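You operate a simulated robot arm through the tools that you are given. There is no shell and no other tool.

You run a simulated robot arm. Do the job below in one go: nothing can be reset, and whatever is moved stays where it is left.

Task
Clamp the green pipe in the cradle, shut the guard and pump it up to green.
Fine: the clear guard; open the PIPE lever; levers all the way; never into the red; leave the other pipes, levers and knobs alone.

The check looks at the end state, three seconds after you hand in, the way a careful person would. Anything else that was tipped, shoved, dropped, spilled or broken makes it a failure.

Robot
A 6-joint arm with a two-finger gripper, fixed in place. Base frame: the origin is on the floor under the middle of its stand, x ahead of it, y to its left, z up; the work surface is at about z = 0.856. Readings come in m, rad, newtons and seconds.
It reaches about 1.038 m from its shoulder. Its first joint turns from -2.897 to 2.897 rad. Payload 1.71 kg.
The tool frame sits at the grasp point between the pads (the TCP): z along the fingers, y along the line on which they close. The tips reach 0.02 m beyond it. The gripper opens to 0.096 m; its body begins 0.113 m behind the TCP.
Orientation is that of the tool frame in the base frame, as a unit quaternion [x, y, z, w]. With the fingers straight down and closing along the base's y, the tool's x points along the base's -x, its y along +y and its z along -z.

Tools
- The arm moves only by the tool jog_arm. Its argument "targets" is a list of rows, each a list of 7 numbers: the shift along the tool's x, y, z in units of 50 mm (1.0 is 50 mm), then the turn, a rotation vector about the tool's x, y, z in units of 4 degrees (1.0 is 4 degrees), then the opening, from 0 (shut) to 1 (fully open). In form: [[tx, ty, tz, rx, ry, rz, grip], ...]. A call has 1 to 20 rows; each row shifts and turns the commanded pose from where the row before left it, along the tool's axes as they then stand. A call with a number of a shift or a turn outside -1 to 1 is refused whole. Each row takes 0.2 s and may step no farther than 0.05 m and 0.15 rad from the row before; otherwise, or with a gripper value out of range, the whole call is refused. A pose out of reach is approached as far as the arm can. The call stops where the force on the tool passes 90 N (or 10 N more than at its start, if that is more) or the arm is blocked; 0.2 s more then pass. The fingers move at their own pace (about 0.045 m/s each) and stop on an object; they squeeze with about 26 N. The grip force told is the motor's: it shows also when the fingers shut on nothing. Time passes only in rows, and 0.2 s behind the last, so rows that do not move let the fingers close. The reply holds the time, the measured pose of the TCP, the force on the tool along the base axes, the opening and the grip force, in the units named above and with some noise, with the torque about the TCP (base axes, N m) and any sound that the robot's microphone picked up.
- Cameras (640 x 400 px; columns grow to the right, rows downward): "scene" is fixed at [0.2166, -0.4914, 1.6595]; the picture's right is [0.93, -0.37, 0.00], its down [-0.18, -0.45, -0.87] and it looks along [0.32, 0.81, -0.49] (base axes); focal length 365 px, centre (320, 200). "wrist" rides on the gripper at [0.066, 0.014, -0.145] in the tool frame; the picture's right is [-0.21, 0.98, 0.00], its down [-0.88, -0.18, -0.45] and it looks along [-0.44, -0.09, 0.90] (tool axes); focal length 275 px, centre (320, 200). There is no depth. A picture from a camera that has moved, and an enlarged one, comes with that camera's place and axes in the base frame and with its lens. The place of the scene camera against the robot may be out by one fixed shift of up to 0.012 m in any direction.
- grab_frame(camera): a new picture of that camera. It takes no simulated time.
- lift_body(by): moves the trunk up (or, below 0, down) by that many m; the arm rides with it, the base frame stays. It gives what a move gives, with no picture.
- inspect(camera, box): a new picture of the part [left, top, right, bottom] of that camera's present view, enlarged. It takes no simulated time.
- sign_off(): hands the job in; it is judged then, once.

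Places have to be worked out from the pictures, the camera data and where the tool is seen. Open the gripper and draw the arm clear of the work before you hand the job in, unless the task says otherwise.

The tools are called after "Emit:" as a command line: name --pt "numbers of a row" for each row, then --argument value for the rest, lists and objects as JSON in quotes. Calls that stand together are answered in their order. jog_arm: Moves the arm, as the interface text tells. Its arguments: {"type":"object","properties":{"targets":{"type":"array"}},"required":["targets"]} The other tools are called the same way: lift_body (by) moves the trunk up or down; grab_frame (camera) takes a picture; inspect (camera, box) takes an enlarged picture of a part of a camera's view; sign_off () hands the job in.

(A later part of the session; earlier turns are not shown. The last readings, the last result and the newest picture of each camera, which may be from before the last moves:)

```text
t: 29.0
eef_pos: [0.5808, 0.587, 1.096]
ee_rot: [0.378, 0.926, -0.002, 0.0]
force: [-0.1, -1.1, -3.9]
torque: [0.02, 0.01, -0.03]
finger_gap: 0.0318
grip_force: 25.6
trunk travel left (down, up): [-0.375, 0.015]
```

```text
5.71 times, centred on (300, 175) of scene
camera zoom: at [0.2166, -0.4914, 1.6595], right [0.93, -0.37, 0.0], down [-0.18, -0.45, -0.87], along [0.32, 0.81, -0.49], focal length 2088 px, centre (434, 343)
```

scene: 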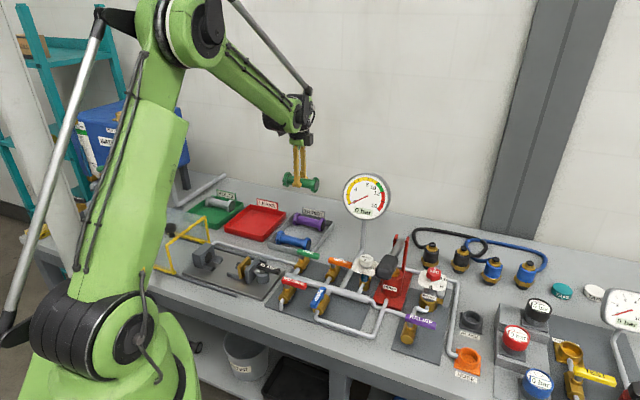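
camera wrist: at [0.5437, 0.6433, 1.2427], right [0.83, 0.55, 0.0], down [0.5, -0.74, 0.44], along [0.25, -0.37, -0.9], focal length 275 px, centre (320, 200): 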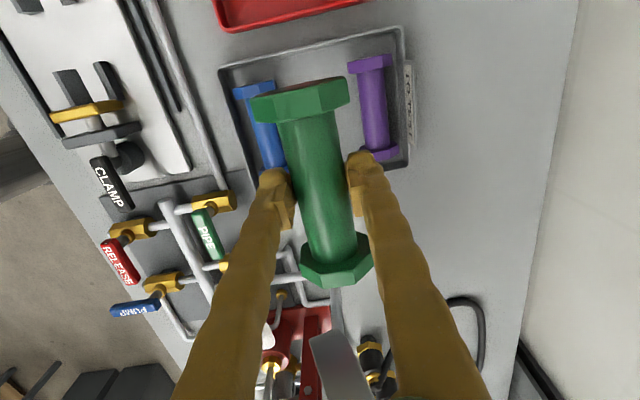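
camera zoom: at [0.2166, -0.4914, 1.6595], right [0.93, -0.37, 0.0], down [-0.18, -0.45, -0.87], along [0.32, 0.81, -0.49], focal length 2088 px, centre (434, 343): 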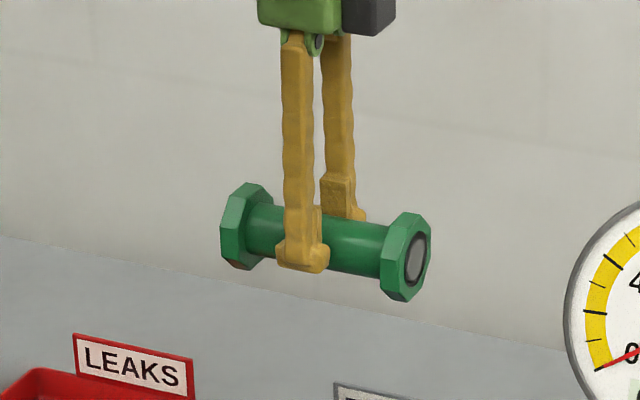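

The pipe is held level, centred within a few mm: about 0.117 m long, axis about at TCP height. Now I carry it high over the cradle and take measurements there.

Emit:
jog_arm --pt "0.386 -0.69 0 0 0 0 0" --pt "0.386 -0.69 0 0 0 0 0" --pt "0.386 -0.69 0 0 0 0 0" --pt "0.386 -0.69 0 0 0 0 0" --pt "0.386 -0.69 0 0 0 0 0" --pt "0.386 -0.69 0 0 0 0 0" --pt "0.386 -0.69 0.3 0 0 0 0" --pt "0.386 -0.69 0.4 0 0 0 0" --pt "0 0 0 0 0 0 0"

Emit:
grab_frame --camera "wrist"

Emit:
inspect --camera "scene" --box '[130, 150, 320, 310]'

```text
t: 31.0
eef_pos: [0.2748, 0.4974, 1.0605]
ee_rot: [0.377, 0.926, -0.002, 0.0]
force: [-0.2, -0.2, -3.8]
torque: [0.0, -0.03, -0.01]
finger_gap: 0.032
grip_force: 25.8
trunk travel left (down, up): [-0.375, 0.015]
```

```text
taken
camera wrist: at [0.2385, 0.5543, 1.2061], right [0.83, 0.55, 0.0], down [0.5, -0.75, 0.44], along [0.25, -0.37, -0.9], focal length 275 px, centre (320, 200)
```

wrist: 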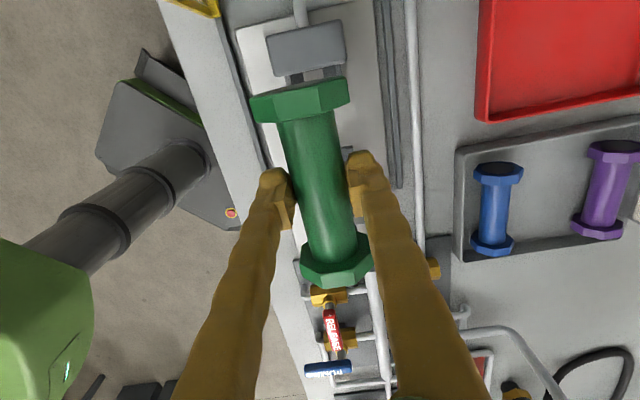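

```text
2.50 times, centred on (225, 230) of scene
camera zoom: at [0.2166, -0.4914, 1.6595], right [0.93, -0.37, 0.0], down [-0.18, -0.45, -0.87], along [0.32, 0.81, -0.49], focal length 913 px, centre (558, 125)
```

zoom: 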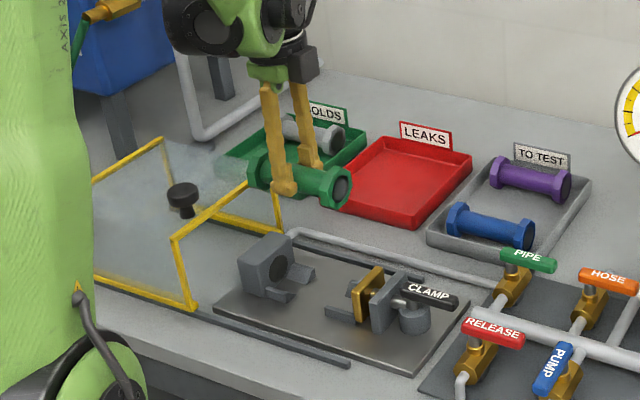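

I'll enlarge both views for the alignment between the pipe ends, block and jaw.

Emit:
inspect --camera "wrist" --box '[220, 0, 420, 160]'

Emit:
inspect --camera "scene" --box '[200, 190, 320, 290]'

```text
2.50 times, centred on (320, 80) of wrist
camera zoom: at [0.2385, 0.5543, 1.2061], right [0.83, 0.55, 0.0], down [0.5, -0.75, 0.44], along [0.25, -0.37, -0.9], focal length 688 px, centre (320, 500)
```

zoom: 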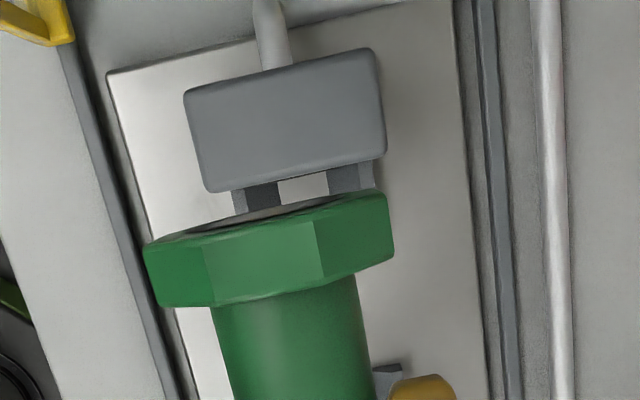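

```text
4.00 times, centred on (260, 240) of scene
camera zoom: at [0.2166, -0.4914, 1.6595], right [0.93, -0.37, 0.0], down [-0.18, -0.45, -0.87], along [0.32, 0.81, -0.49], focal length 1461 px, centre (560, 40)
```

zoom: 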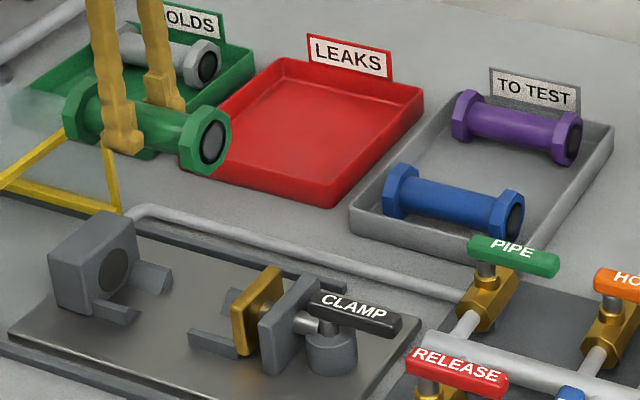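

The block face comes out at u≈-0.2135 with cradle axis v≈0.552, and the jaw at u≈-0.076. I shift the pipe to u≈-0.1465, v≈0.5515 and lower it to just above the block tops.

Emit:
jog_arm --pt "-0.1 0.08 0 0 0 0 0" --pt "0 0 0.6 0 0 0 0" --pt "0 0 0.6 0 0 0 0" --pt "0 0 0.5 0 0 0 0" --pt "0 0 0 0 0 0 0"

Emit:
inspect --camera "scene" --box '[200, 200, 300, 290]'

Emit:
inspect --camera "wrist" --box '[220, 0, 420, 300]'

```text
t: 32.2
eef_pos: [0.2812, 0.4974, 0.9768]
ee_rot: [0.377, 0.926, -0.001, 0.0]
force: [0.7, 0.8, -4.2]
torque: [-0.01, 0.04, 0.01]
finger_gap: 0.0318
grip_force: 25.9
trunk travel left (down, up): [-0.375, 0.015]
```

```text
4.44 times, centred on (250, 245) of scene
camera zoom: at [0.2166, -0.4914, 1.6595], right [0.93, -0.37, 0.0], down [-0.18, -0.45, -0.87], along [0.32, 0.81, -0.49], focal length 1624 px, centre (631, 0)
```

zoom: 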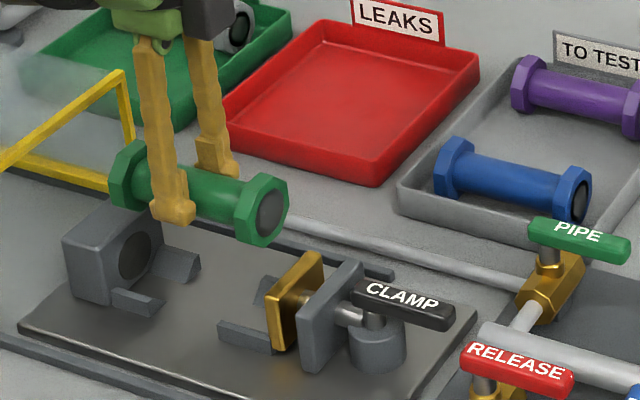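

```text
1.33 times, centred on (320, 150) of wrist
camera zoom: at [0.2457, 0.5537, 1.1216], right [0.83, 0.55, 0.0], down [0.5, -0.74, 0.44], along [0.25, -0.37, -0.9], focal length 367 px, centre (320, 267)
```

zoom: 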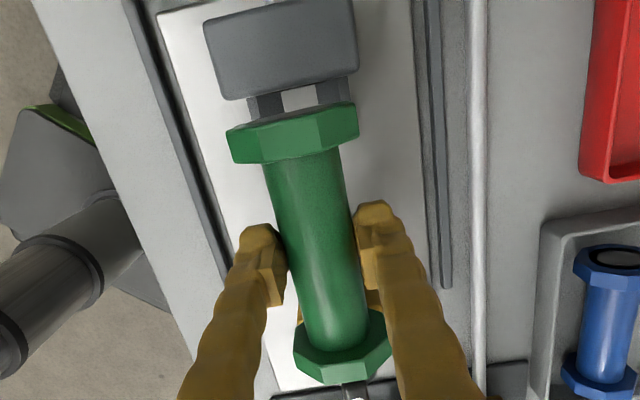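

Clearances look like about 9 mm at the block side and about 6 mm at the jaw side, with lateral v≈0.552 on axis. I'll nudge 2 mm toward the block and lower to z≈0.917.

Emit:
jog_arm --pt "0.04 0 0.3 0 0 0 0" --pt "0 0 0.3 0 0 0 0" --pt "0 0 0.3 0 0 0 0" --pt "0 0 0.3 0 0 0 0" --pt "0 0 0 0 0 0 0"

Emit:
inspect --camera "scene" --box '[200, 220, 290, 290]'

Emit:
inspect --camera "wrist" --box '[220, 0, 420, 300]'

```text
t: 33.4
eef_pos: [0.2819, 0.4997, 0.9176]
ee_rot: [0.378, 0.926, 0.0, 0.001]
force: [0.7, 0.3, -4.9]
torque: [-0.02, 0.01, -0.03]
finger_gap: 0.032
grip_force: 26.3
trunk travel left (down, up): [-0.375, 0.015]
```

```text
5.71 times, centred on (245, 255) of scene
camera zoom: at [0.2166, -0.4914, 1.6595], right [0.93, -0.37, 0.0], down [-0.18, -0.45, -0.87], along [0.32, 0.81, -0.49], focal length 2088 px, centre (749, -114)
```

zoom: 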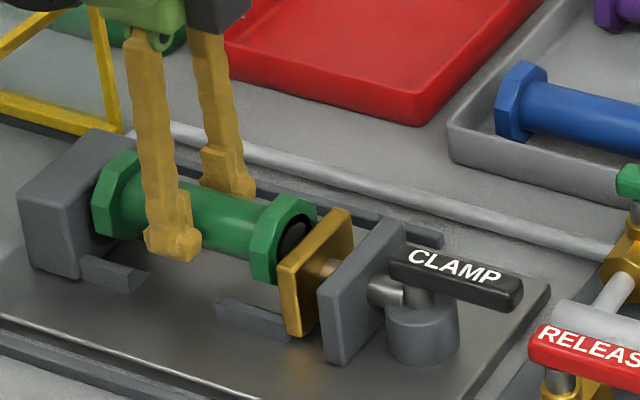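

```text
1.33 times, centred on (320, 150) of wrist
camera zoom: at [0.2451, 0.555, 1.0619], right [0.83, 0.55, 0.0], down [0.5, -0.74, 0.44], along [0.25, -0.37, -0.9], focal length 367 px, centre (320, 267)
```

zoom: 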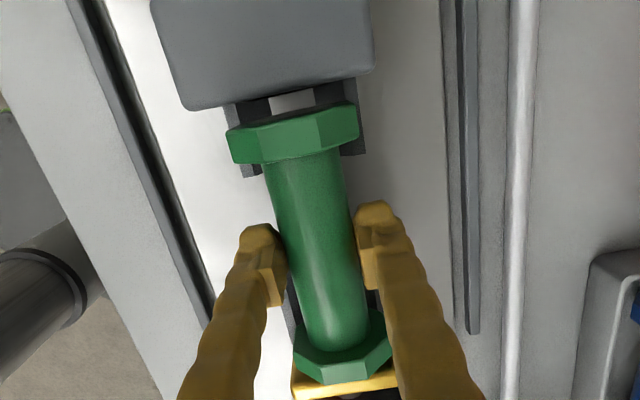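

The pipe sits between block and pad, right over the V-supports. I lower it in small steps, watching the force for contact.

Emit:
jog_arm --pt "0 -0.02 0.08 0 0 0 0" --pt "0 0 0.08 0 0 0 0" --pt "0 0 0 0 0 0 0"

Emit:
jog_arm --pt "0 0 0.08 0 0 0 0" --pt "0 0 0 0 0 0 0"

Emit:
jog_arm --pt "0 0 0.06 0 0 0 0" --pt "0 0 0 0 0 0 0"

Emit:
inspect --camera "scene" --box '[200, 220, 290, 290]'

```text
t: 34.2
eef_pos: [0.2802, 0.4987, 0.9078]
ee_rot: [0.378, 0.926, -0.001, 0.0]
force: [-0.4, 0.8, -4.1]
torque: [0.04, 0.0, 0.0]
finger_gap: 0.0319
grip_force: 26.1
trunk travel left (down, up): [-0.375, 0.015]
```

```text
t: 34.8
eef_pos: [0.2802, 0.4993, 0.9056]
ee_rot: [0.378, 0.926, 0.0, -0.001]
force: [-0.2, 0.0, -4.1]
torque: [-0.02, 0.01, -0.04]
finger_gap: 0.032
grip_force: 25.9
trunk travel left (down, up): [-0.375, 0.015]
```

```text
t: 35.4
eef_pos: [0.2797, 0.4989, 0.9026]
ee_rot: [0.378, 0.926, -0.001, 0.0]
force: [0.0, 1.0, -4.5]
torque: [0.01, -0.02, -0.01]
finger_gap: 0.032
grip_force: 25.0
trunk travel left (down, up): [-0.375, 0.015]
```

```text
5.71 times, centred on (245, 255) of scene
camera zoom: at [0.2166, -0.4914, 1.6595], right [0.93, -0.37, 0.0], down [-0.18, -0.45, -0.87], along [0.32, 0.81, -0.49], focal length 2088 px, centre (749, -114)
```

zoom: 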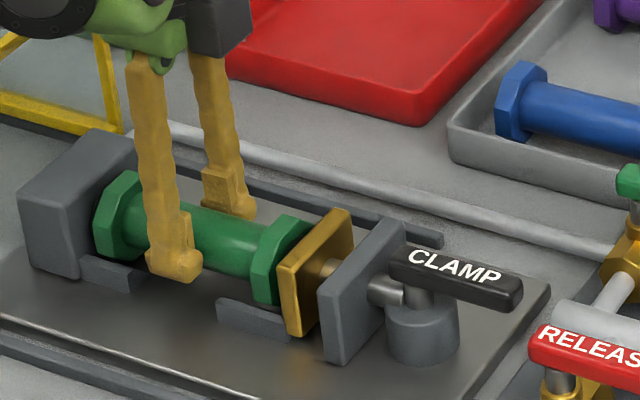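

No contact yet at z=0.9026. I continue in 2.5–3 mm steps.

Emit:
jog_arm --pt "0 0 0.06 0 0 0 0" --pt "0 0 0 0 0 0 0"

Emit:
jog_arm --pt "0 0 0.05 0 0 0 0" --pt "0 0 0 0 0 0 0"

Emit:
jog_arm --pt "0 0 0.05 0 0 0 0" --pt "0 0 0 0 0 0 0"

Emit:
inspect --camera "scene" --box '[200, 220, 290, 290]'

```text
t: 36.0
eef_pos: [0.2801, 0.4989, 0.8993]
ee_rot: [0.379, 0.926, -0.001, 0.0]
force: [-1.5, -0.9, -0.5]
torque: [-0.16, -0.09, -0.15]
finger_gap: 0.0319
grip_force: 26.1
trunk travel left (down, up): [-0.375, 0.015]
```

```text
t: 36.6
eef_pos: [0.2803, 0.4991, 0.8962]
ee_rot: [0.378, 0.926, 0.0, 0.0]
force: [-3.1, -0.7, 10.6]
torque: [0.04, 0.11, 0.0]
finger_gap: 0.031
grip_force: 25.7
trunk travel left (down, up): [-0.375, 0.015]
```

```text
t: 37.2
eef_pos: [0.2799, 0.4987, 0.8947]
ee_rot: [0.378, 0.926, 0.0, 0.0]
force: [-6.0, -2.7, 11.3]
torque: [-0.07, 0.1, -0.05]
finger_gap: 0.0301
grip_force: 26.6
trunk travel left (down, up): [-0.375, 0.015]
```

```text
5.71 times, centred on (245, 255) of scene
camera zoom: at [0.2166, -0.4914, 1.6595], right [0.93, -0.37, 0.0], down [-0.18, -0.45, -0.87], along [0.32, 0.81, -0.49], focal length 2088 px, centre (749, -114)
```

zoom: 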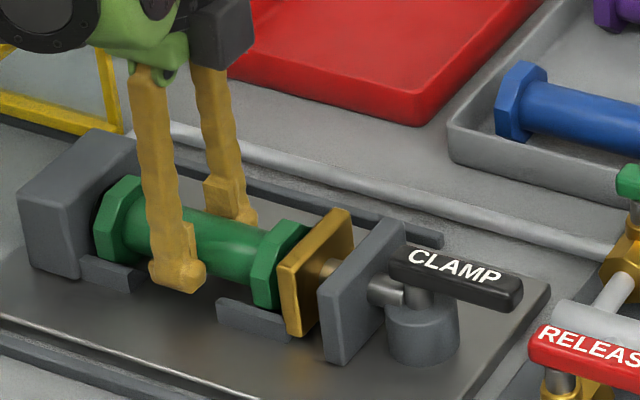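

The pipe is resting in the V-supports (contact at z≈0.899, about 11 N up). I open the fingers a little to let it settle, then look.

Emit:
jog_arm --pt "0 0 -0.04 0 0 0 0.15" --pt "0 0 0 0 0 0 0.38" --pt "0 0 0 0 0 0 0.45" --pt "0 0 0 0 0 0 0.5" --pt "0 0 0 0 0 0 0.5"

Emit:
inspect --camera "scene" --box '[200, 220, 290, 290]'

Emit:
grab_frame --camera "wrist"

```text
t: 38.4
eef_pos: [0.281, 0.4984, 0.8959]
ee_rot: [0.378, 0.926, -0.001, 0.0]
force: [-0.5, 0.8, 0.0]
torque: [0.0, 0.0, -0.02]
finger_gap: 0.0479
grip_force: 0.0
trunk travel left (down, up): [-0.375, 0.015]
```

```text
5.71 times, centred on (245, 255) of scene
camera zoom: at [0.2166, -0.4914, 1.6595], right [0.93, -0.37, 0.0], down [-0.18, -0.45, -0.87], along [0.32, 0.81, -0.49], focal length 2088 px, centre (749, -114)
```

zoom: 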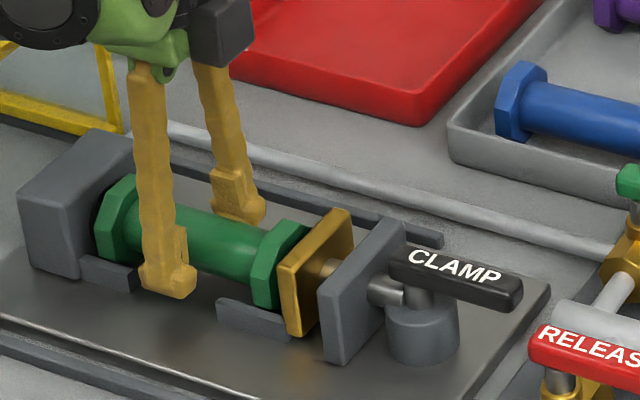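

```text
taken
camera wrist: at [0.2442, 0.5541, 1.0418], right [0.83, 0.55, 0.0], down [0.5, -0.74, 0.44], along [0.25, -0.37, -0.9], focal length 275 px, centre (320, 200)
```

wrist: 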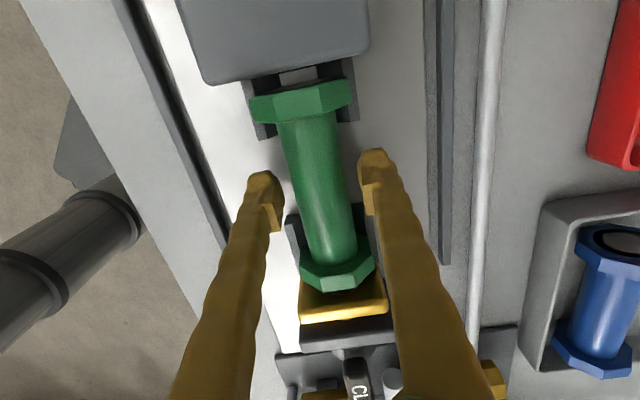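

The pipe lies in both V-supports, aligned with block and pad. I withdraw straight up.

Emit:
jog_arm --pt "0 0 -0.4 0 0 0 0.5" --pt "0 0 -0.8 0 0 0 0.5" --pt "0 0 -0.8 0 0 0 0.5" --pt "0 0 -0.8 0 0 0 0.5" --pt "0 0 -0.8 0 0 0 0.5" --pt "0 0 0 0 0 0 0.5"

Emit:
grab_frame --camera "wrist"

Emit:
inspect --camera "scene" --box '[190, 200, 330, 310]'

```text
t: 39.8
eef_pos: [0.2797, 0.4977, 1.0759]
ee_rot: [0.378, 0.926, 0.0, 0.0]
force: [0.4, 0.0, 0.4]
torque: [0.0, 0.0, -0.02]
finger_gap: 0.0482
grip_force: 0.1
trunk travel left (down, up): [-0.375, 0.015]
```

```text
taken
camera wrist: at [0.244, 0.5535, 1.222], right [0.83, 0.55, 0.0], down [0.5, -0.75, 0.44], along [0.25, -0.37, -0.9], focal length 275 px, centre (320, 200)
```

wrist: 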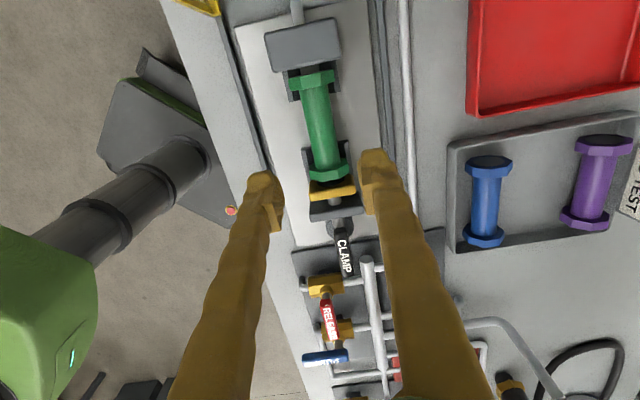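

```text
3.64 times, centred on (260, 255) of scene
camera zoom: at [0.2166, -0.4914, 1.6595], right [0.93, -0.37, 0.0], down [-0.18, -0.45, -0.87], along [0.32, 0.81, -0.49], focal length 1328 px, centre (538, 0)
```

zoom: 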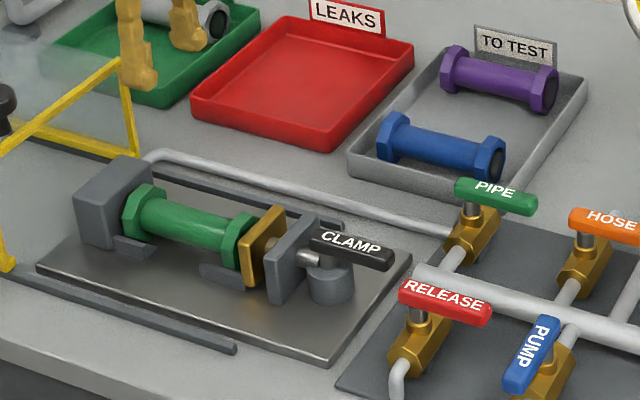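

The pipe is seated well. Now I move over the CLAMP lever to measure it.

Emit:
jog_arm --pt "-0.8 0 0 0 0 0 0.5" --pt "-0.8 0 0 0 0 0 0.5" --pt "-0.6 0 0 0 0 0 0.5" --pt "0 0 0 0 0 0 0.5"

Emit:
inspect --camera "wrist" --box '[240, 60, 440, 220]'

Emit:
grab_frame --camera "wrist"

```text
t: 40.8
eef_pos: [0.3598, 0.4213, 1.0767]
ee_rot: [0.378, 0.926, -0.001, -0.001]
force: [0.3, -0.2, 0.8]
torque: [0.01, 0.03, -0.01]
finger_gap: 0.0482
grip_force: 0.0
trunk travel left (down, up): [-0.375, 0.015]
```

```text
2.50 times, centred on (340, 140) of wrist
camera zoom: at [0.3237, 0.4765, 1.2214], right [0.83, 0.55, 0.0], down [0.5, -0.75, 0.44], along [0.25, -0.37, -0.9], focal length 688 px, centre (270, 350)
```

zoom: 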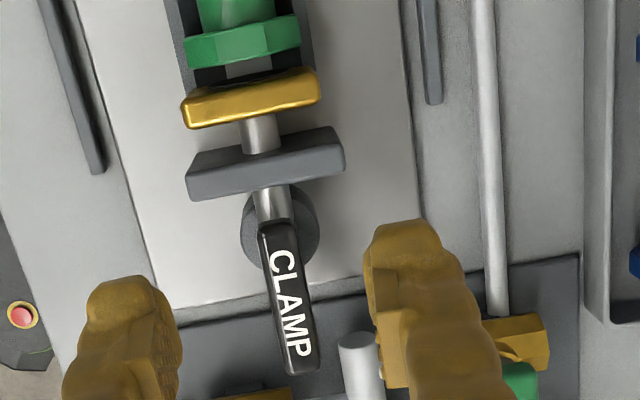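

```text
taken
camera wrist: at [0.3237, 0.4765, 1.2214], right [0.83, 0.55, 0.0], down [0.5, -0.75, 0.44], along [0.25, -0.37, -0.9], focal length 275 px, centre (320, 200)
```

wrist: 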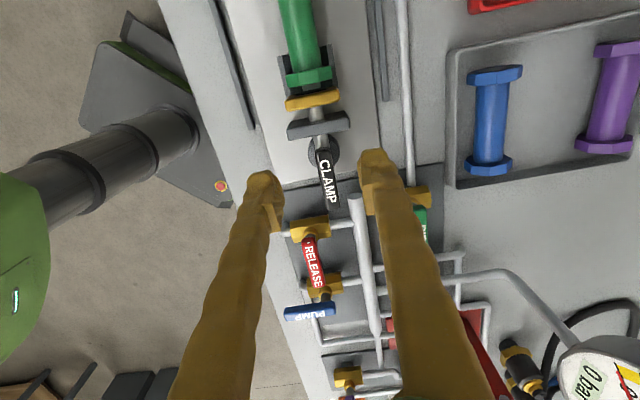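

CLAMP lever: pivot at u≈-0.006, v≈0.551, handle reaching to u≈0.055 at z≈0.92, about 17 mm wide. I'll straddle it loosely with the fingers at u≈0.03 and nudge gently to learn which way it turns.

Emit:
jog_arm --pt "-0.7 -0.03 0 0 0 0 0.5" --pt "-0.66 -0.02 0.3 0 0 0 0.5" --pt "0 0 0.8 0 0 0 0.5" --pt "0 0 0.8 0 0 0 0.5" --pt "0 0 0.3 0 0 0 0.5" --pt "0 0 0 0 0 0 0.5"

Emit:
grab_frame --camera "wrist"

Emit:
inspect --camera "scene" --box '[220, 200, 340, 300]'

```text
t: 42.2
eef_pos: [0.4056, 0.3719, 0.9663]
ee_rot: [0.378, 0.926, -0.001, -0.001]
force: [0.2, 0.1, 1.0]
torque: [-0.01, 0.01, 0.02]
finger_gap: 0.0482
grip_force: 0.0
trunk travel left (down, up): [-0.375, 0.015]
```

```text
taken
camera wrist: at [0.3697, 0.4273, 1.1117], right [0.83, 0.55, 0.0], down [0.5, -0.74, 0.44], along [0.25, -0.37, -0.9], focal length 275 px, centre (320, 200)
```

wrist: 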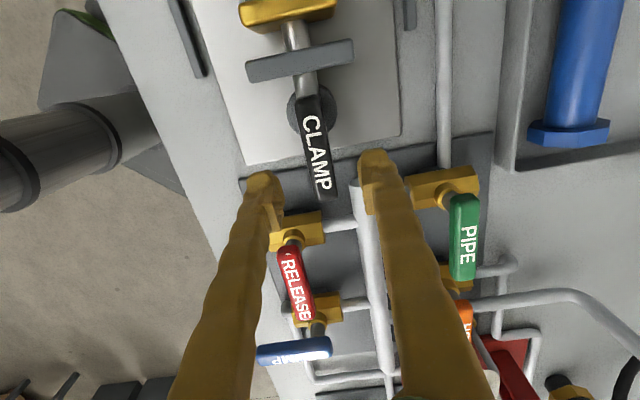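

```text
4.00 times, centred on (280, 250) of scene
camera zoom: at [0.2166, -0.4914, 1.6595], right [0.93, -0.37, 0.0], down [-0.18, -0.45, -0.87], along [0.32, 0.81, -0.49], focal length 1461 px, centre (480, 0)
```

zoom: 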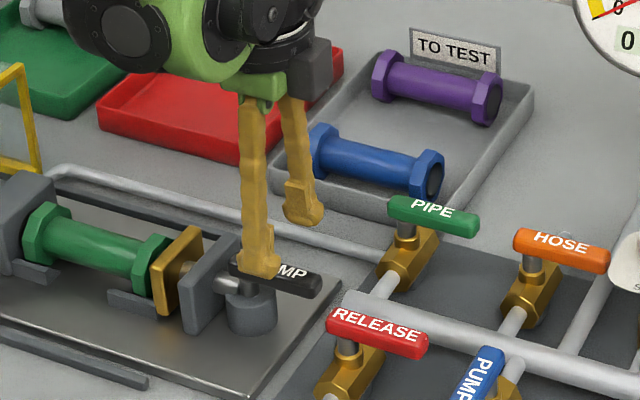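

The fingers straddle the lever and stay clear of the manifold's end (u≈0.059). I lower to lever height.

Emit:
jog_arm --pt "0 0 0.4 0 0 0 0.5" --pt "0 0 0.36 0 0 0 0.5" --pt "0 0 0 0 0 0 0.5"

Emit:
grab_frame --camera "wrist"

Emit:
inspect --camera "scene" --box '[220, 200, 340, 300]'

```text
t: 43.0
eef_pos: [0.4071, 0.3726, 0.9271]
ee_rot: [0.378, 0.926, 0.0, 0.0]
force: [0.5, 0.4, -0.8]
torque: [-0.02, 0.05, 0.0]
finger_gap: 0.0482
grip_force: 0.0
trunk travel left (down, up): [-0.375, 0.015]
```

```text
taken
camera wrist: at [0.37, 0.4281, 1.0734], right [0.83, 0.55, 0.0], down [0.5, -0.74, 0.44], along [0.25, -0.37, -0.9], focal length 275 px, centre (320, 200)
```

wrist: 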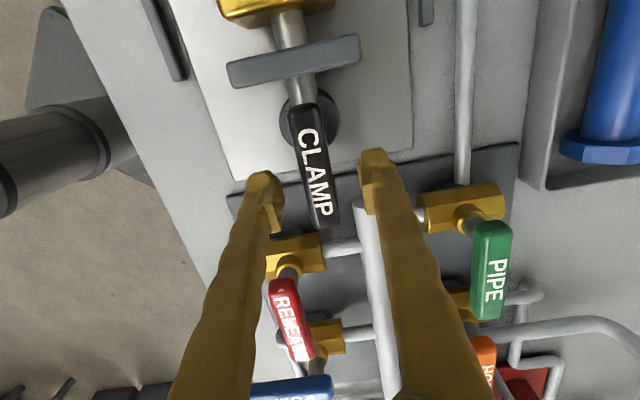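

```text
4.00 times, centred on (280, 250) of scene
camera zoom: at [0.2166, -0.4914, 1.6595], right [0.93, -0.37, 0.0], down [-0.18, -0.45, -0.87], along [0.32, 0.81, -0.49], focal length 1461 px, centre (480, 0)
```

zoom: 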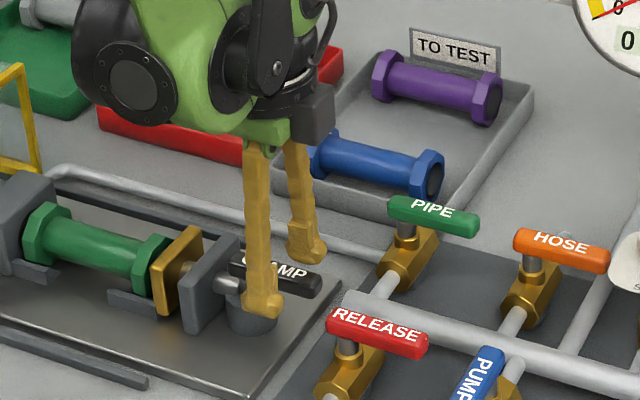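

I nudge gently toward -v (the front) and watch the force.

Emit:
jog_arm --pt "0 -0.2 0 0 0 0 0.5" --pt "0 -0.1 0 0 0 0 0.5" --pt "0 0 0 0 0 0 0.5"

Emit:
jog_arm --pt "0 -0.06 0 0 0 0 0.5" --pt "0 0 0 0 0 0 0.5"

Emit:
jog_arm --pt "0 -0.06 0 0 0 0 0.5" --pt "0 0 0 0 0 0 0.5"

Emit:
grab_frame --camera "wrist"

```text
t: 43.8
eef_pos: [0.3949, 0.3613, 0.9273]
ee_rot: [0.378, 0.926, 0.0, 0.0]
force: [0.2, 0.0, -0.5]
torque: [-0.02, 0.01, 0.02]
finger_gap: 0.0483
grip_force: 0.5
trunk travel left (down, up): [-0.375, 0.015]
```

```text
t: 44.4
eef_pos: [0.3937, 0.3597, 0.928]
ee_rot: [0.378, 0.926, -0.001, 0.0]
force: [2.8, 0.5, 0.4]
torque: [0.01, -0.06, -0.01]
finger_gap: 0.0496
grip_force: 0.9
trunk travel left (down, up): [-0.375, 0.015]
```

```text
t: 45.0
eef_pos: [0.391, 0.3564, 0.9288]
ee_rot: [0.377, 0.926, -0.001, 0.0]
force: [0.2, 0.7, -1.2]
torque: [0.04, -0.01, -0.05]
finger_gap: 0.0487
grip_force: 0.2
trunk travel left (down, up): [-0.375, 0.015]
```

```text
taken
camera wrist: at [0.3551, 0.4128, 1.0735], right [0.83, 0.55, 0.0], down [0.5, -0.74, 0.44], along [0.25, -0.37, -0.9], focal length 275 px, centre (320, 200)
```

wrist: 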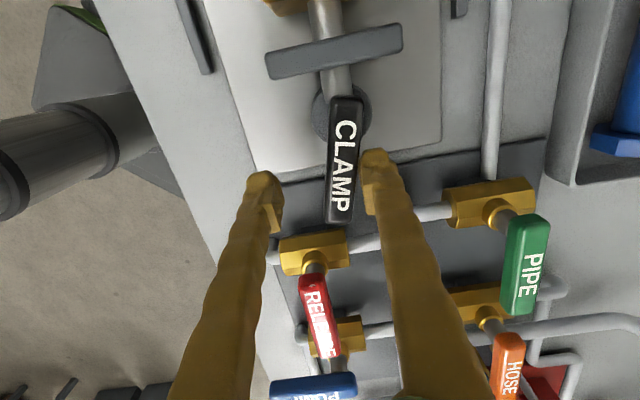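

The lever turned freely toward -v at only about 3 N, so that's the clamping direction. I continue pushing it along its arc with the +v finger.

Emit:
jog_arm --pt "-0.12 -0.12 0 0 0 0 0.5" --pt "0.01 -0.145 0 0 0 0 0.5" --pt "0.01 -0.145 0 0 0 0 0.5" --pt "0.06 -0.135 0 0 0 0 0.5" --pt "0.06 -0.135 0 0 0 0 0.5" --pt "0 0 0 0 0 0 0.5"

Emit:
grab_frame --camera "wrist"

Emit:
inspect --camera "scene" --box '[200, 200, 320, 300]'

```text
t: 46.4
eef_pos: [0.3672, 0.3337, 0.9281]
ee_rot: [0.379, 0.926, -0.001, -0.001]
force: [-0.4, -0.4, 0.8]
torque: [-0.03, -0.03, 0.01]
finger_gap: 0.0479
grip_force: 0.1
trunk travel left (down, up): [-0.375, 0.015]
```

```text
taken
camera wrist: at [0.3305, 0.3892, 1.0739], right [0.83, 0.55, 0.0], down [0.5, -0.74, 0.44], along [0.25, -0.37, -0.9], focal length 275 px, centre (320, 200)
```

wrist: 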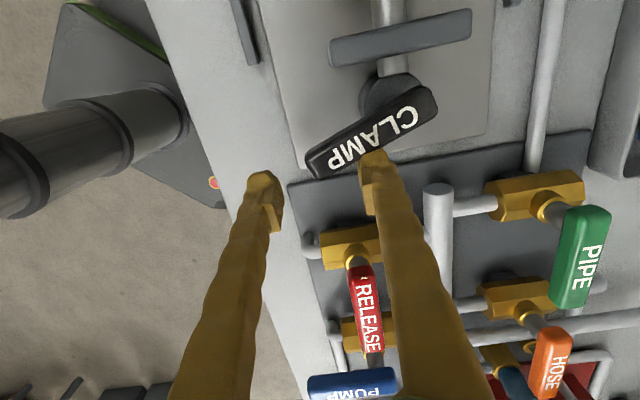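

```text
4.00 times, centred on (260, 250) of scene
camera zoom: at [0.2166, -0.4914, 1.6595], right [0.93, -0.37, 0.0], down [-0.18, -0.45, -0.87], along [0.32, 0.81, -0.49], focal length 1461 px, centre (560, 0)
```

zoom: 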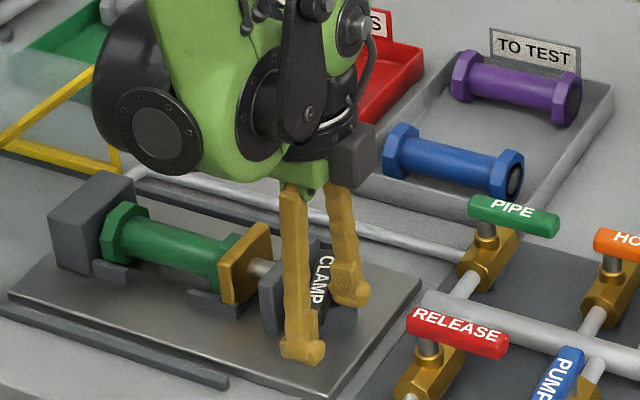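

The lever is about 66° round and the pad has come up to the pipe. I keep going along the arc toward 90° while watching the force.

Emit:
jog_arm --pt "0.1 -0.12 0 0 0 0 0.5" --pt "0.1 -0.12 0 0 0 0 0.5" --pt "0 0 0 0 0 0 0.5"

Emit:
jog_arm --pt "0.126 -0.076 0 0 0 0 0.5" --pt "0 0 0 0 0 0 0.5"

Emit:
grab_frame --camera "wrist"

```text
t: 47.2
eef_pos: [0.3527, 0.3343, 0.9335]
ee_rot: [0.377, 0.926, -0.001, 0.0]
force: [2.5, -1.9, -0.6]
torque: [-0.07, -0.03, -0.12]
finger_gap: 0.0487
grip_force: 0.2
out of reach, approached as far as the arm can: row 2
trunk travel left (down, up): [-0.375, 0.015]
```

```text
t: 47.8
eef_pos: [0.3504, 0.335, 0.9338]
ee_rot: [0.38, 0.925, 0.0, 0.001]
force: [51.5, -40.7, -26.8]
torque: [-1.33, -0.28, -2.21]
finger_gap: 0.05
grip_force: 1.8
trunk travel left (down, up): [-0.375, 0.015]
```

```text
taken
camera wrist: at [0.3151, 0.3904, 1.0799], right [0.83, 0.55, 0.0], down [0.49, -0.75, 0.45], along [0.24, -0.37, -0.89], focal length 275 px, centre (320, 200)
```

wrist: 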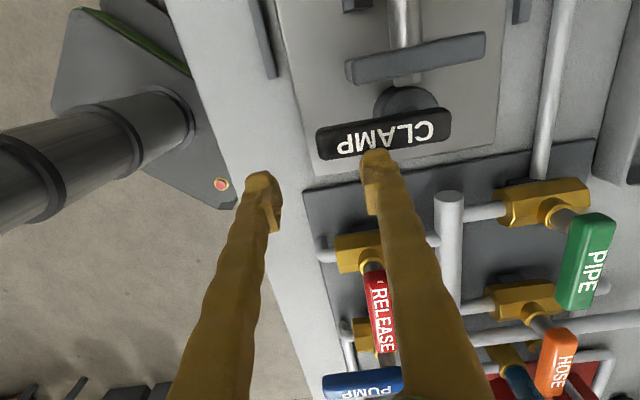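

The reaction is now about 65 N along the push and the lever reads about 85°. I'll zoom in to see whether it's at its end stop.

Emit:
inspect --camera "wrist" --box '[280, 0, 520, 180]'

Emit:
inspect --camera "scene" --box '[190, 200, 310, 300]'

```text
2.22 times, centred on (400, 90) of wrist
camera zoom: at [0.3151, 0.3904, 1.0799], right [0.83, 0.55, 0.0], down [0.49, -0.75, 0.45], along [0.24, -0.37, -0.89], focal length 612 px, centre (142, 444)
```

zoom: 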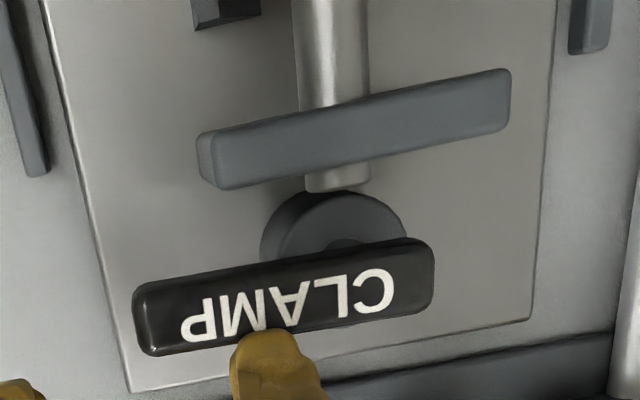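

```text
4.00 times, centred on (250, 250) of scene
camera zoom: at [0.2166, -0.4914, 1.6595], right [0.93, -0.37, 0.0], down [-0.18, -0.45, -0.87], along [0.32, 0.81, -0.49], focal length 1461 px, centre (600, 0)
```

zoom: 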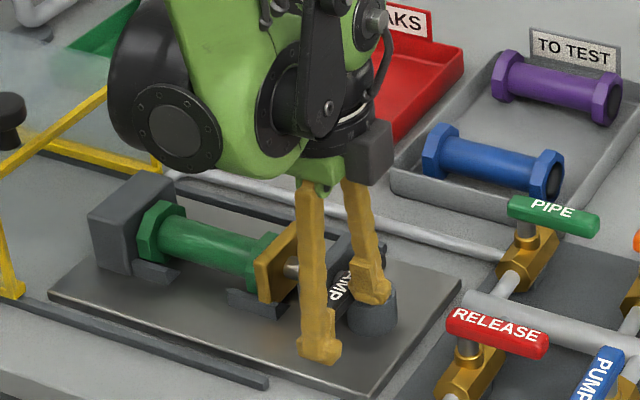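

The lever's edges are now parallel with the backing plate (about 90°), and the stiff 65 N reaction fits its end stop: clamped all the way. I back off and raise clear.

Emit:
jog_arm --pt "-0.3 0 0 0 0 0 0.5" --pt "-0.2 0.1 -0.2 0 0 0 0.5" --pt "0 0.2 -0.7 0 0 0 0.5" --pt "0 0.2 -0.8 0 0 0 0.5" --pt "0 0.2 -0.8 0 0 0 0.5" --pt "0 0 -0.5 0 0 0 0.5" --pt "0 0 0 0 0 0 0.5"

Emit:
grab_frame --camera "wrist"

Emit:
inspect --camera "scene" --box '[190, 200, 310, 300]'

```text
t: 49.4
eef_pos: [0.3897, 0.344, 1.0826]
ee_rot: [0.378, 0.926, 0.001, 0.0]
force: [0.1, -0.3, 0.4]
torque: [0.01, -0.02, 0.0]
finger_gap: 0.0479
grip_force: 0.0
trunk travel left (down, up): [-0.375, 0.015]
```

```text
taken
camera wrist: at [0.3535, 0.3989, 1.2283], right [0.83, 0.55, 0.0], down [0.5, -0.75, 0.44], along [0.25, -0.37, -0.9], focal length 275 px, centre (320, 200)
```

wrist: 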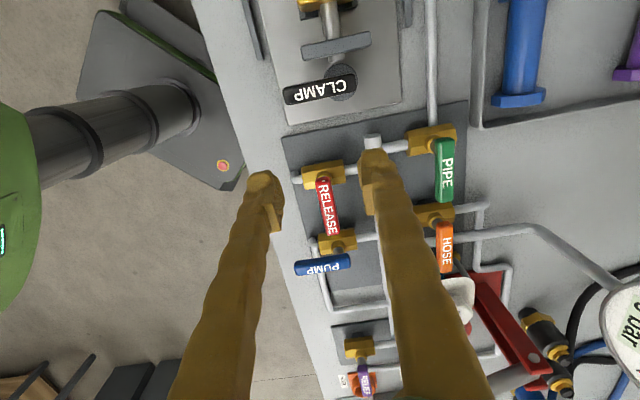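

```text
4.00 times, centred on (250, 250) of scene
camera zoom: at [0.2166, -0.4914, 1.6595], right [0.93, -0.37, 0.0], down [-0.18, -0.45, -0.87], along [0.32, 0.81, -0.49], focal length 1461 px, centre (600, 0)
```

zoom: 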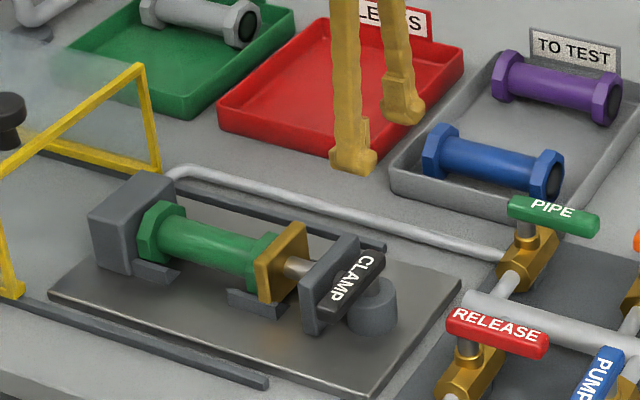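

The pipe is clamped between block and pad. Next is the guard: knob cap at about (0.137, 0.58), z≈0.996–1.017, guard top ≈0.976. I travel above it at z≈1.12.

Emit:
jog_arm --pt "0.8 -0.02 -0.4 0 0 0 0.75" --pt "0.8 -0.02 -0.4 0 0 0 0.75" --pt "0.87 -0.02 0 0 0 0 0.75" --pt "0.87 -0.02 0 0 0 0 0.75" --pt "0.87 -0.02 0 0 0 0 0.75" --pt "0.87 -0.02 0 0 0 0 0.75" --pt "0.87 -0.02 0 0 0 0 0.75" --pt "0.87 -0.02 0 0 0 0 0.75" --pt "0 0 0 0 0 0 0.75"

Emit:
grab_frame --camera "wrist"

Emit:
grab_frame --camera "scene"

```text
t: 51.4
eef_pos: [0.1379, 0.5696, 1.1257]
ee_rot: [0.379, 0.925, -0.001, 0.0]
force: [0.0, -0.3, -0.8]
torque: [-0.01, -0.02, -0.01]
finger_gap: 0.072
grip_force: 0.0
trunk travel left (down, up): [-0.375, 0.015]
```

```text
taken
camera wrist: at [0.1015, 0.6259, 1.2714], right [0.83, 0.55, 0.0], down [0.5, -0.75, 0.44], along [0.25, -0.37, -0.9], focal length 275 px, centre (320, 200)
```

wrist: 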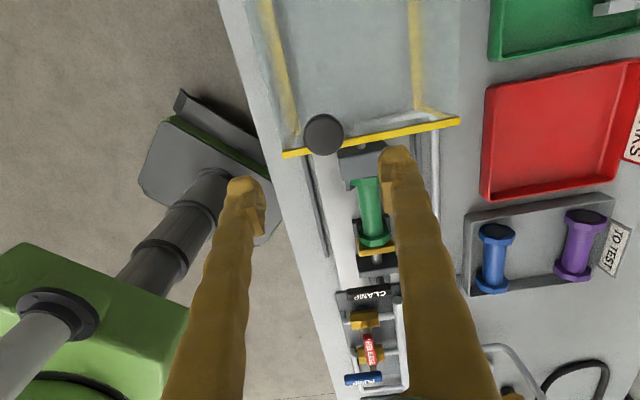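

```text
taken
```

scene: 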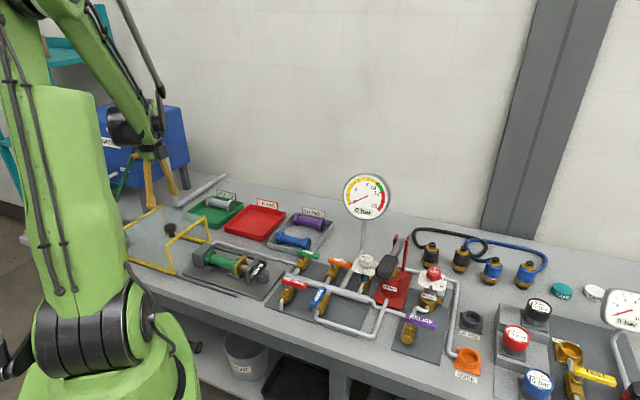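

The knob centre is at (0.136, 0.578), so I shift 7 mm and 4.5 mm and lower to just above the knob.

Emit:
jog_arm --pt "0.14 0.09 0 0 0 0 0.75" --pt "0 0 0.7 0 0 0 0.75" --pt "0 0 0.5 0 0 0 0.75" --pt "0 0 0.3 0 0 0 0.75" --pt "0 0 0 0 0 0 0.75"

Emit:
grab_frame --camera "wrist"

Emit:
inspect --camera "scene" --box '[100, 170, 260, 290]'

```text
t: 52.6
eef_pos: [0.1373, 0.5854, 1.0466]
ee_rot: [0.378, 0.926, -0.001, 0.0]
force: [-0.5, 0.7, -0.9]
torque: [-0.04, 0.03, 0.0]
finger_gap: 0.0721
grip_force: 0.1
trunk travel left (down, up): [-0.375, 0.015]
```

```text
taken
camera wrist: at [0.1013, 0.6408, 1.1927], right [0.83, 0.56, 0.0], down [0.5, -0.74, 0.44], along [0.25, -0.37, -0.9], focal length 275 px, centre (320, 200)
```

wrist: 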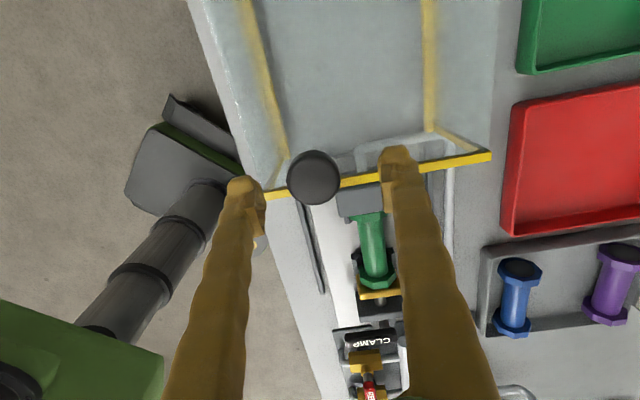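

```text
3.33 times, centred on (180, 230) of scene
camera zoom: at [0.2166, -0.4914, 1.6595], right [0.93, -0.37, 0.0], down [-0.18, -0.45, -0.87], along [0.32, 0.81, -0.49], focal length 1218 px, centre (787, 100)
```

zoom: 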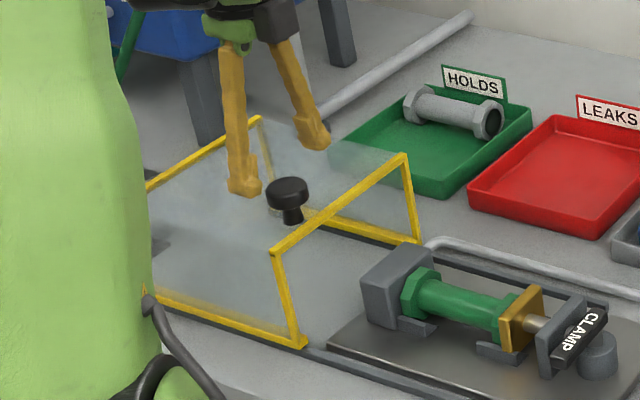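

The knob now shows at (0.136, 0.580), so I correct by 3 and 4.6 mm and lower around the cap (TCP z≈1.006, tips ~10 mm above the guard top).

Emit:
jog_arm --pt "-0.06 -0.09 0 0 0 0 0.75" --pt "0 0 0.4 0 0 0 0.75" --pt "0 0 0.38 0 0 0 0.75" --pt "0 0 0 0 0 0 0.75"

Emit:
grab_frame --camera "wrist"

Emit:
inspect --camera "scene" --box '[110, 180, 230, 280]'

```text
t: 53.6
eef_pos: [0.1371, 0.5796, 1.008]
ee_rot: [0.378, 0.926, -0.001, 0.0]
force: [-0.2, -0.3, 0.4]
torque: [-0.01, 0.02, -0.01]
finger_gap: 0.072
grip_force: 0.0
trunk travel left (down, up): [-0.375, 0.015]
```

```text
taken
camera wrist: at [0.1001, 0.6355, 1.1547], right [0.83, 0.55, 0.0], down [0.5, -0.74, 0.44], along [0.25, -0.37, -0.9], focal length 275 px, centre (320, 200)
```

wrist: 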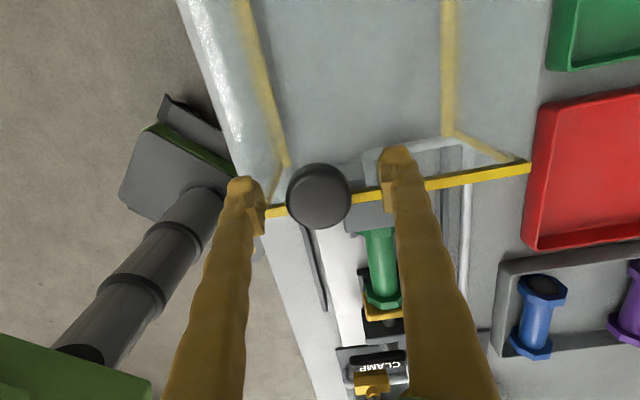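

```text
4.00 times, centred on (170, 230) of scene
camera zoom: at [0.2166, -0.4914, 1.6595], right [0.93, -0.37, 0.0], down [-0.18, -0.45, -0.87], along [0.32, 0.81, -0.49], focal length 1461 px, centre (920, 80)
```

zoom: 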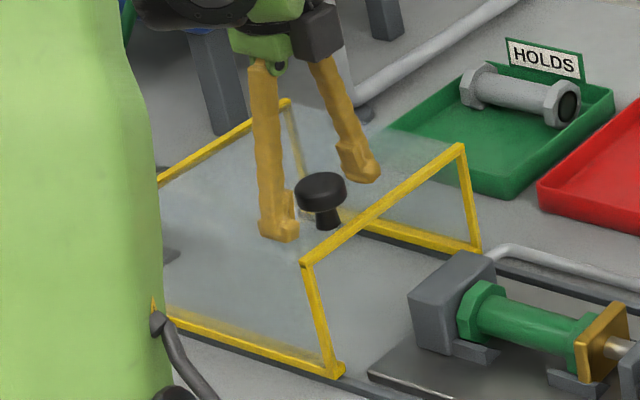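

The knob is centred between the pads, so I close on it.

Emit:
jog_arm --pt "0 0 0 0 0 0 0.5" --pt "0 0 0 0 0 0 0.2" --pt "0 0 0 0 0 0 0.0" --pt "0 0 0 0 0 0 0.0" --pt "0 0 0 0 0 0 0.0"

Emit:
inspect --camera "scene" --box '[110, 180, 230, 280]'

```text
t: 54.8
eef_pos: [0.1354, 0.5787, 1.0099]
ee_rot: [0.378, 0.926, 0.0, 0.0]
force: [-11.4, -14.8, -10.1]
torque: [-0.05, 0.07, 0.0]
finger_gap: 0.0343
grip_force: 34.8
trunk travel left (down, up): [-0.375, 0.015]
```

```text
4.00 times, centred on (170, 230) of scene
camera zoom: at [0.2166, -0.4914, 1.6595], right [0.93, -0.37, 0.0], down [-0.18, -0.45, -0.87], along [0.32, 0.81, -0.49], focal length 1461 px, centre (920, 80)
```

zoom: 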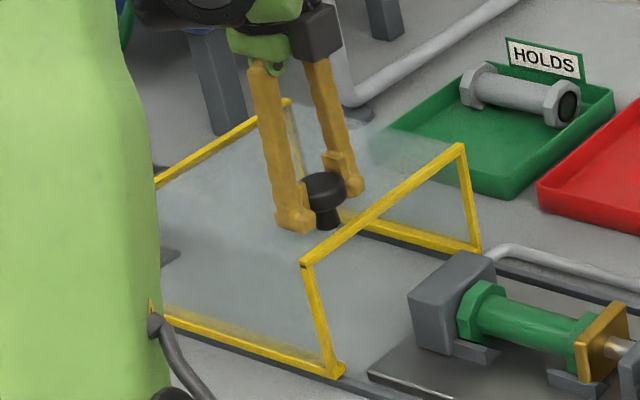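

I have hold of the cap with a bit of side load, about 18 N toward -v. I relieve that by 1.5 mm and start sliding the guard toward +u, checking after the first 20 mm.

Emit:
jog_arm --pt "0 -0.03 0.02 0 0 0 0" --pt "-0.2 0 0 0 0 0 0" --pt "-0.2 0 0 0 0 0 0" --pt "0 0 0 0 0 0 0"

Emit:
inspect --camera "scene" --box '[110, 180, 270, 300]'

```text
t: 55.8
eef_pos: [0.1496, 0.5655, 1.0084]
ee_rot: [0.378, 0.926, 0.001, -0.002]
force: [-0.8, 2.4, 30.3]
torque: [-0.06, -0.09, 0.01]
finger_gap: 0.0345
grip_force: 35.1
trunk travel left (down, up): [-0.375, 0.015]
```

```text
3.33 times, centred on (190, 240) of scene
camera zoom: at [0.2166, -0.4914, 1.6595], right [0.93, -0.37, 0.0], down [-0.18, -0.45, -0.87], along [0.32, 0.81, -0.49], focal length 1218 px, centre (753, 67)
```

zoom: 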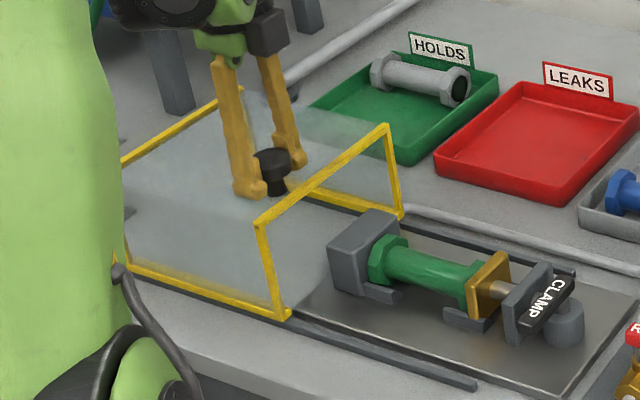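

The guard slides smoothly with the tool, though I'm pressing down about 30 N, so I ease up 0.7 mm and keep sliding.

Emit:
jog_arm --pt "-0.2 0 -0.015 0 0 0 0" --pt "-0.3 0 0 0 0 0 0" --pt "-0.3 0 0 0 0 0 0" --pt "-0.3 0 0 0 0 0 0" --pt "0 0 0 0 0 0 0"

```text
t: 57.0
eef_pos: [0.1885, 0.5259, 1.0088]
ee_rot: [0.378, 0.926, -0.001, -0.001]
force: [-1.3, -2.3, 3.1]
torque: [0.01, 0.02, -0.03]
finger_gap: 0.0343
grip_force: 34.7
trunk travel left (down, up): [-0.375, 0.015]
```

Forces are tiny and the guard has moved about 75 mm. I carry on another 100 mm.

Emit:
jog_arm --pt "-0.4 0 0 0 0 0 0" --pt "-0.4 0 0 0 0 0 0" --pt "-0.4 0 0 0 0 0 0" --pt "-0.4 0 0 0 0 0 0" --pt "-0.4 0 0 0 0 0 0" --pt "0 0 0 0 0 0 0"

Emit:
inspect --camera "scene" --box '[110, 180, 310, 310]'

Emit:
grab_frame --camera "wrist"

```text
t: 58.4
eef_pos: [0.26, 0.4542, 1.0095]
ee_rot: [0.377, 0.926, 0.0, 0.0]
force: [-14.8, -13.8, -20.9]
torque: [-0.01, 0.05, -0.04]
finger_gap: 0.0347
grip_force: 34.5
trunk travel left (down, up): [-0.375, 0.015]
```

```text
3.08 times, centred on (210, 245) of scene
camera zoom: at [0.2166, -0.4914, 1.6595], right [0.93, -0.37, 0.0], down [-0.18, -0.45, -0.87], along [0.32, 0.81, -0.49], focal length 1124 px, centre (658, 62)
```

zoom: 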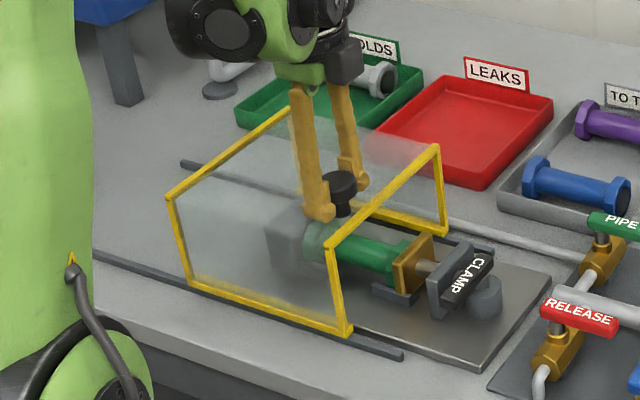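

```text
taken
camera wrist: at [0.2236, 0.5101, 1.1545], right [0.83, 0.56, 0.0], down [0.5, -0.74, 0.44], along [0.25, -0.37, -0.9], focal length 275 px, centre (320, 200)
```

wrist: 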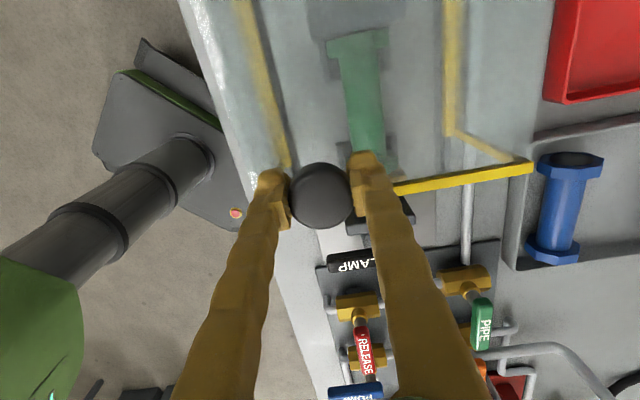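

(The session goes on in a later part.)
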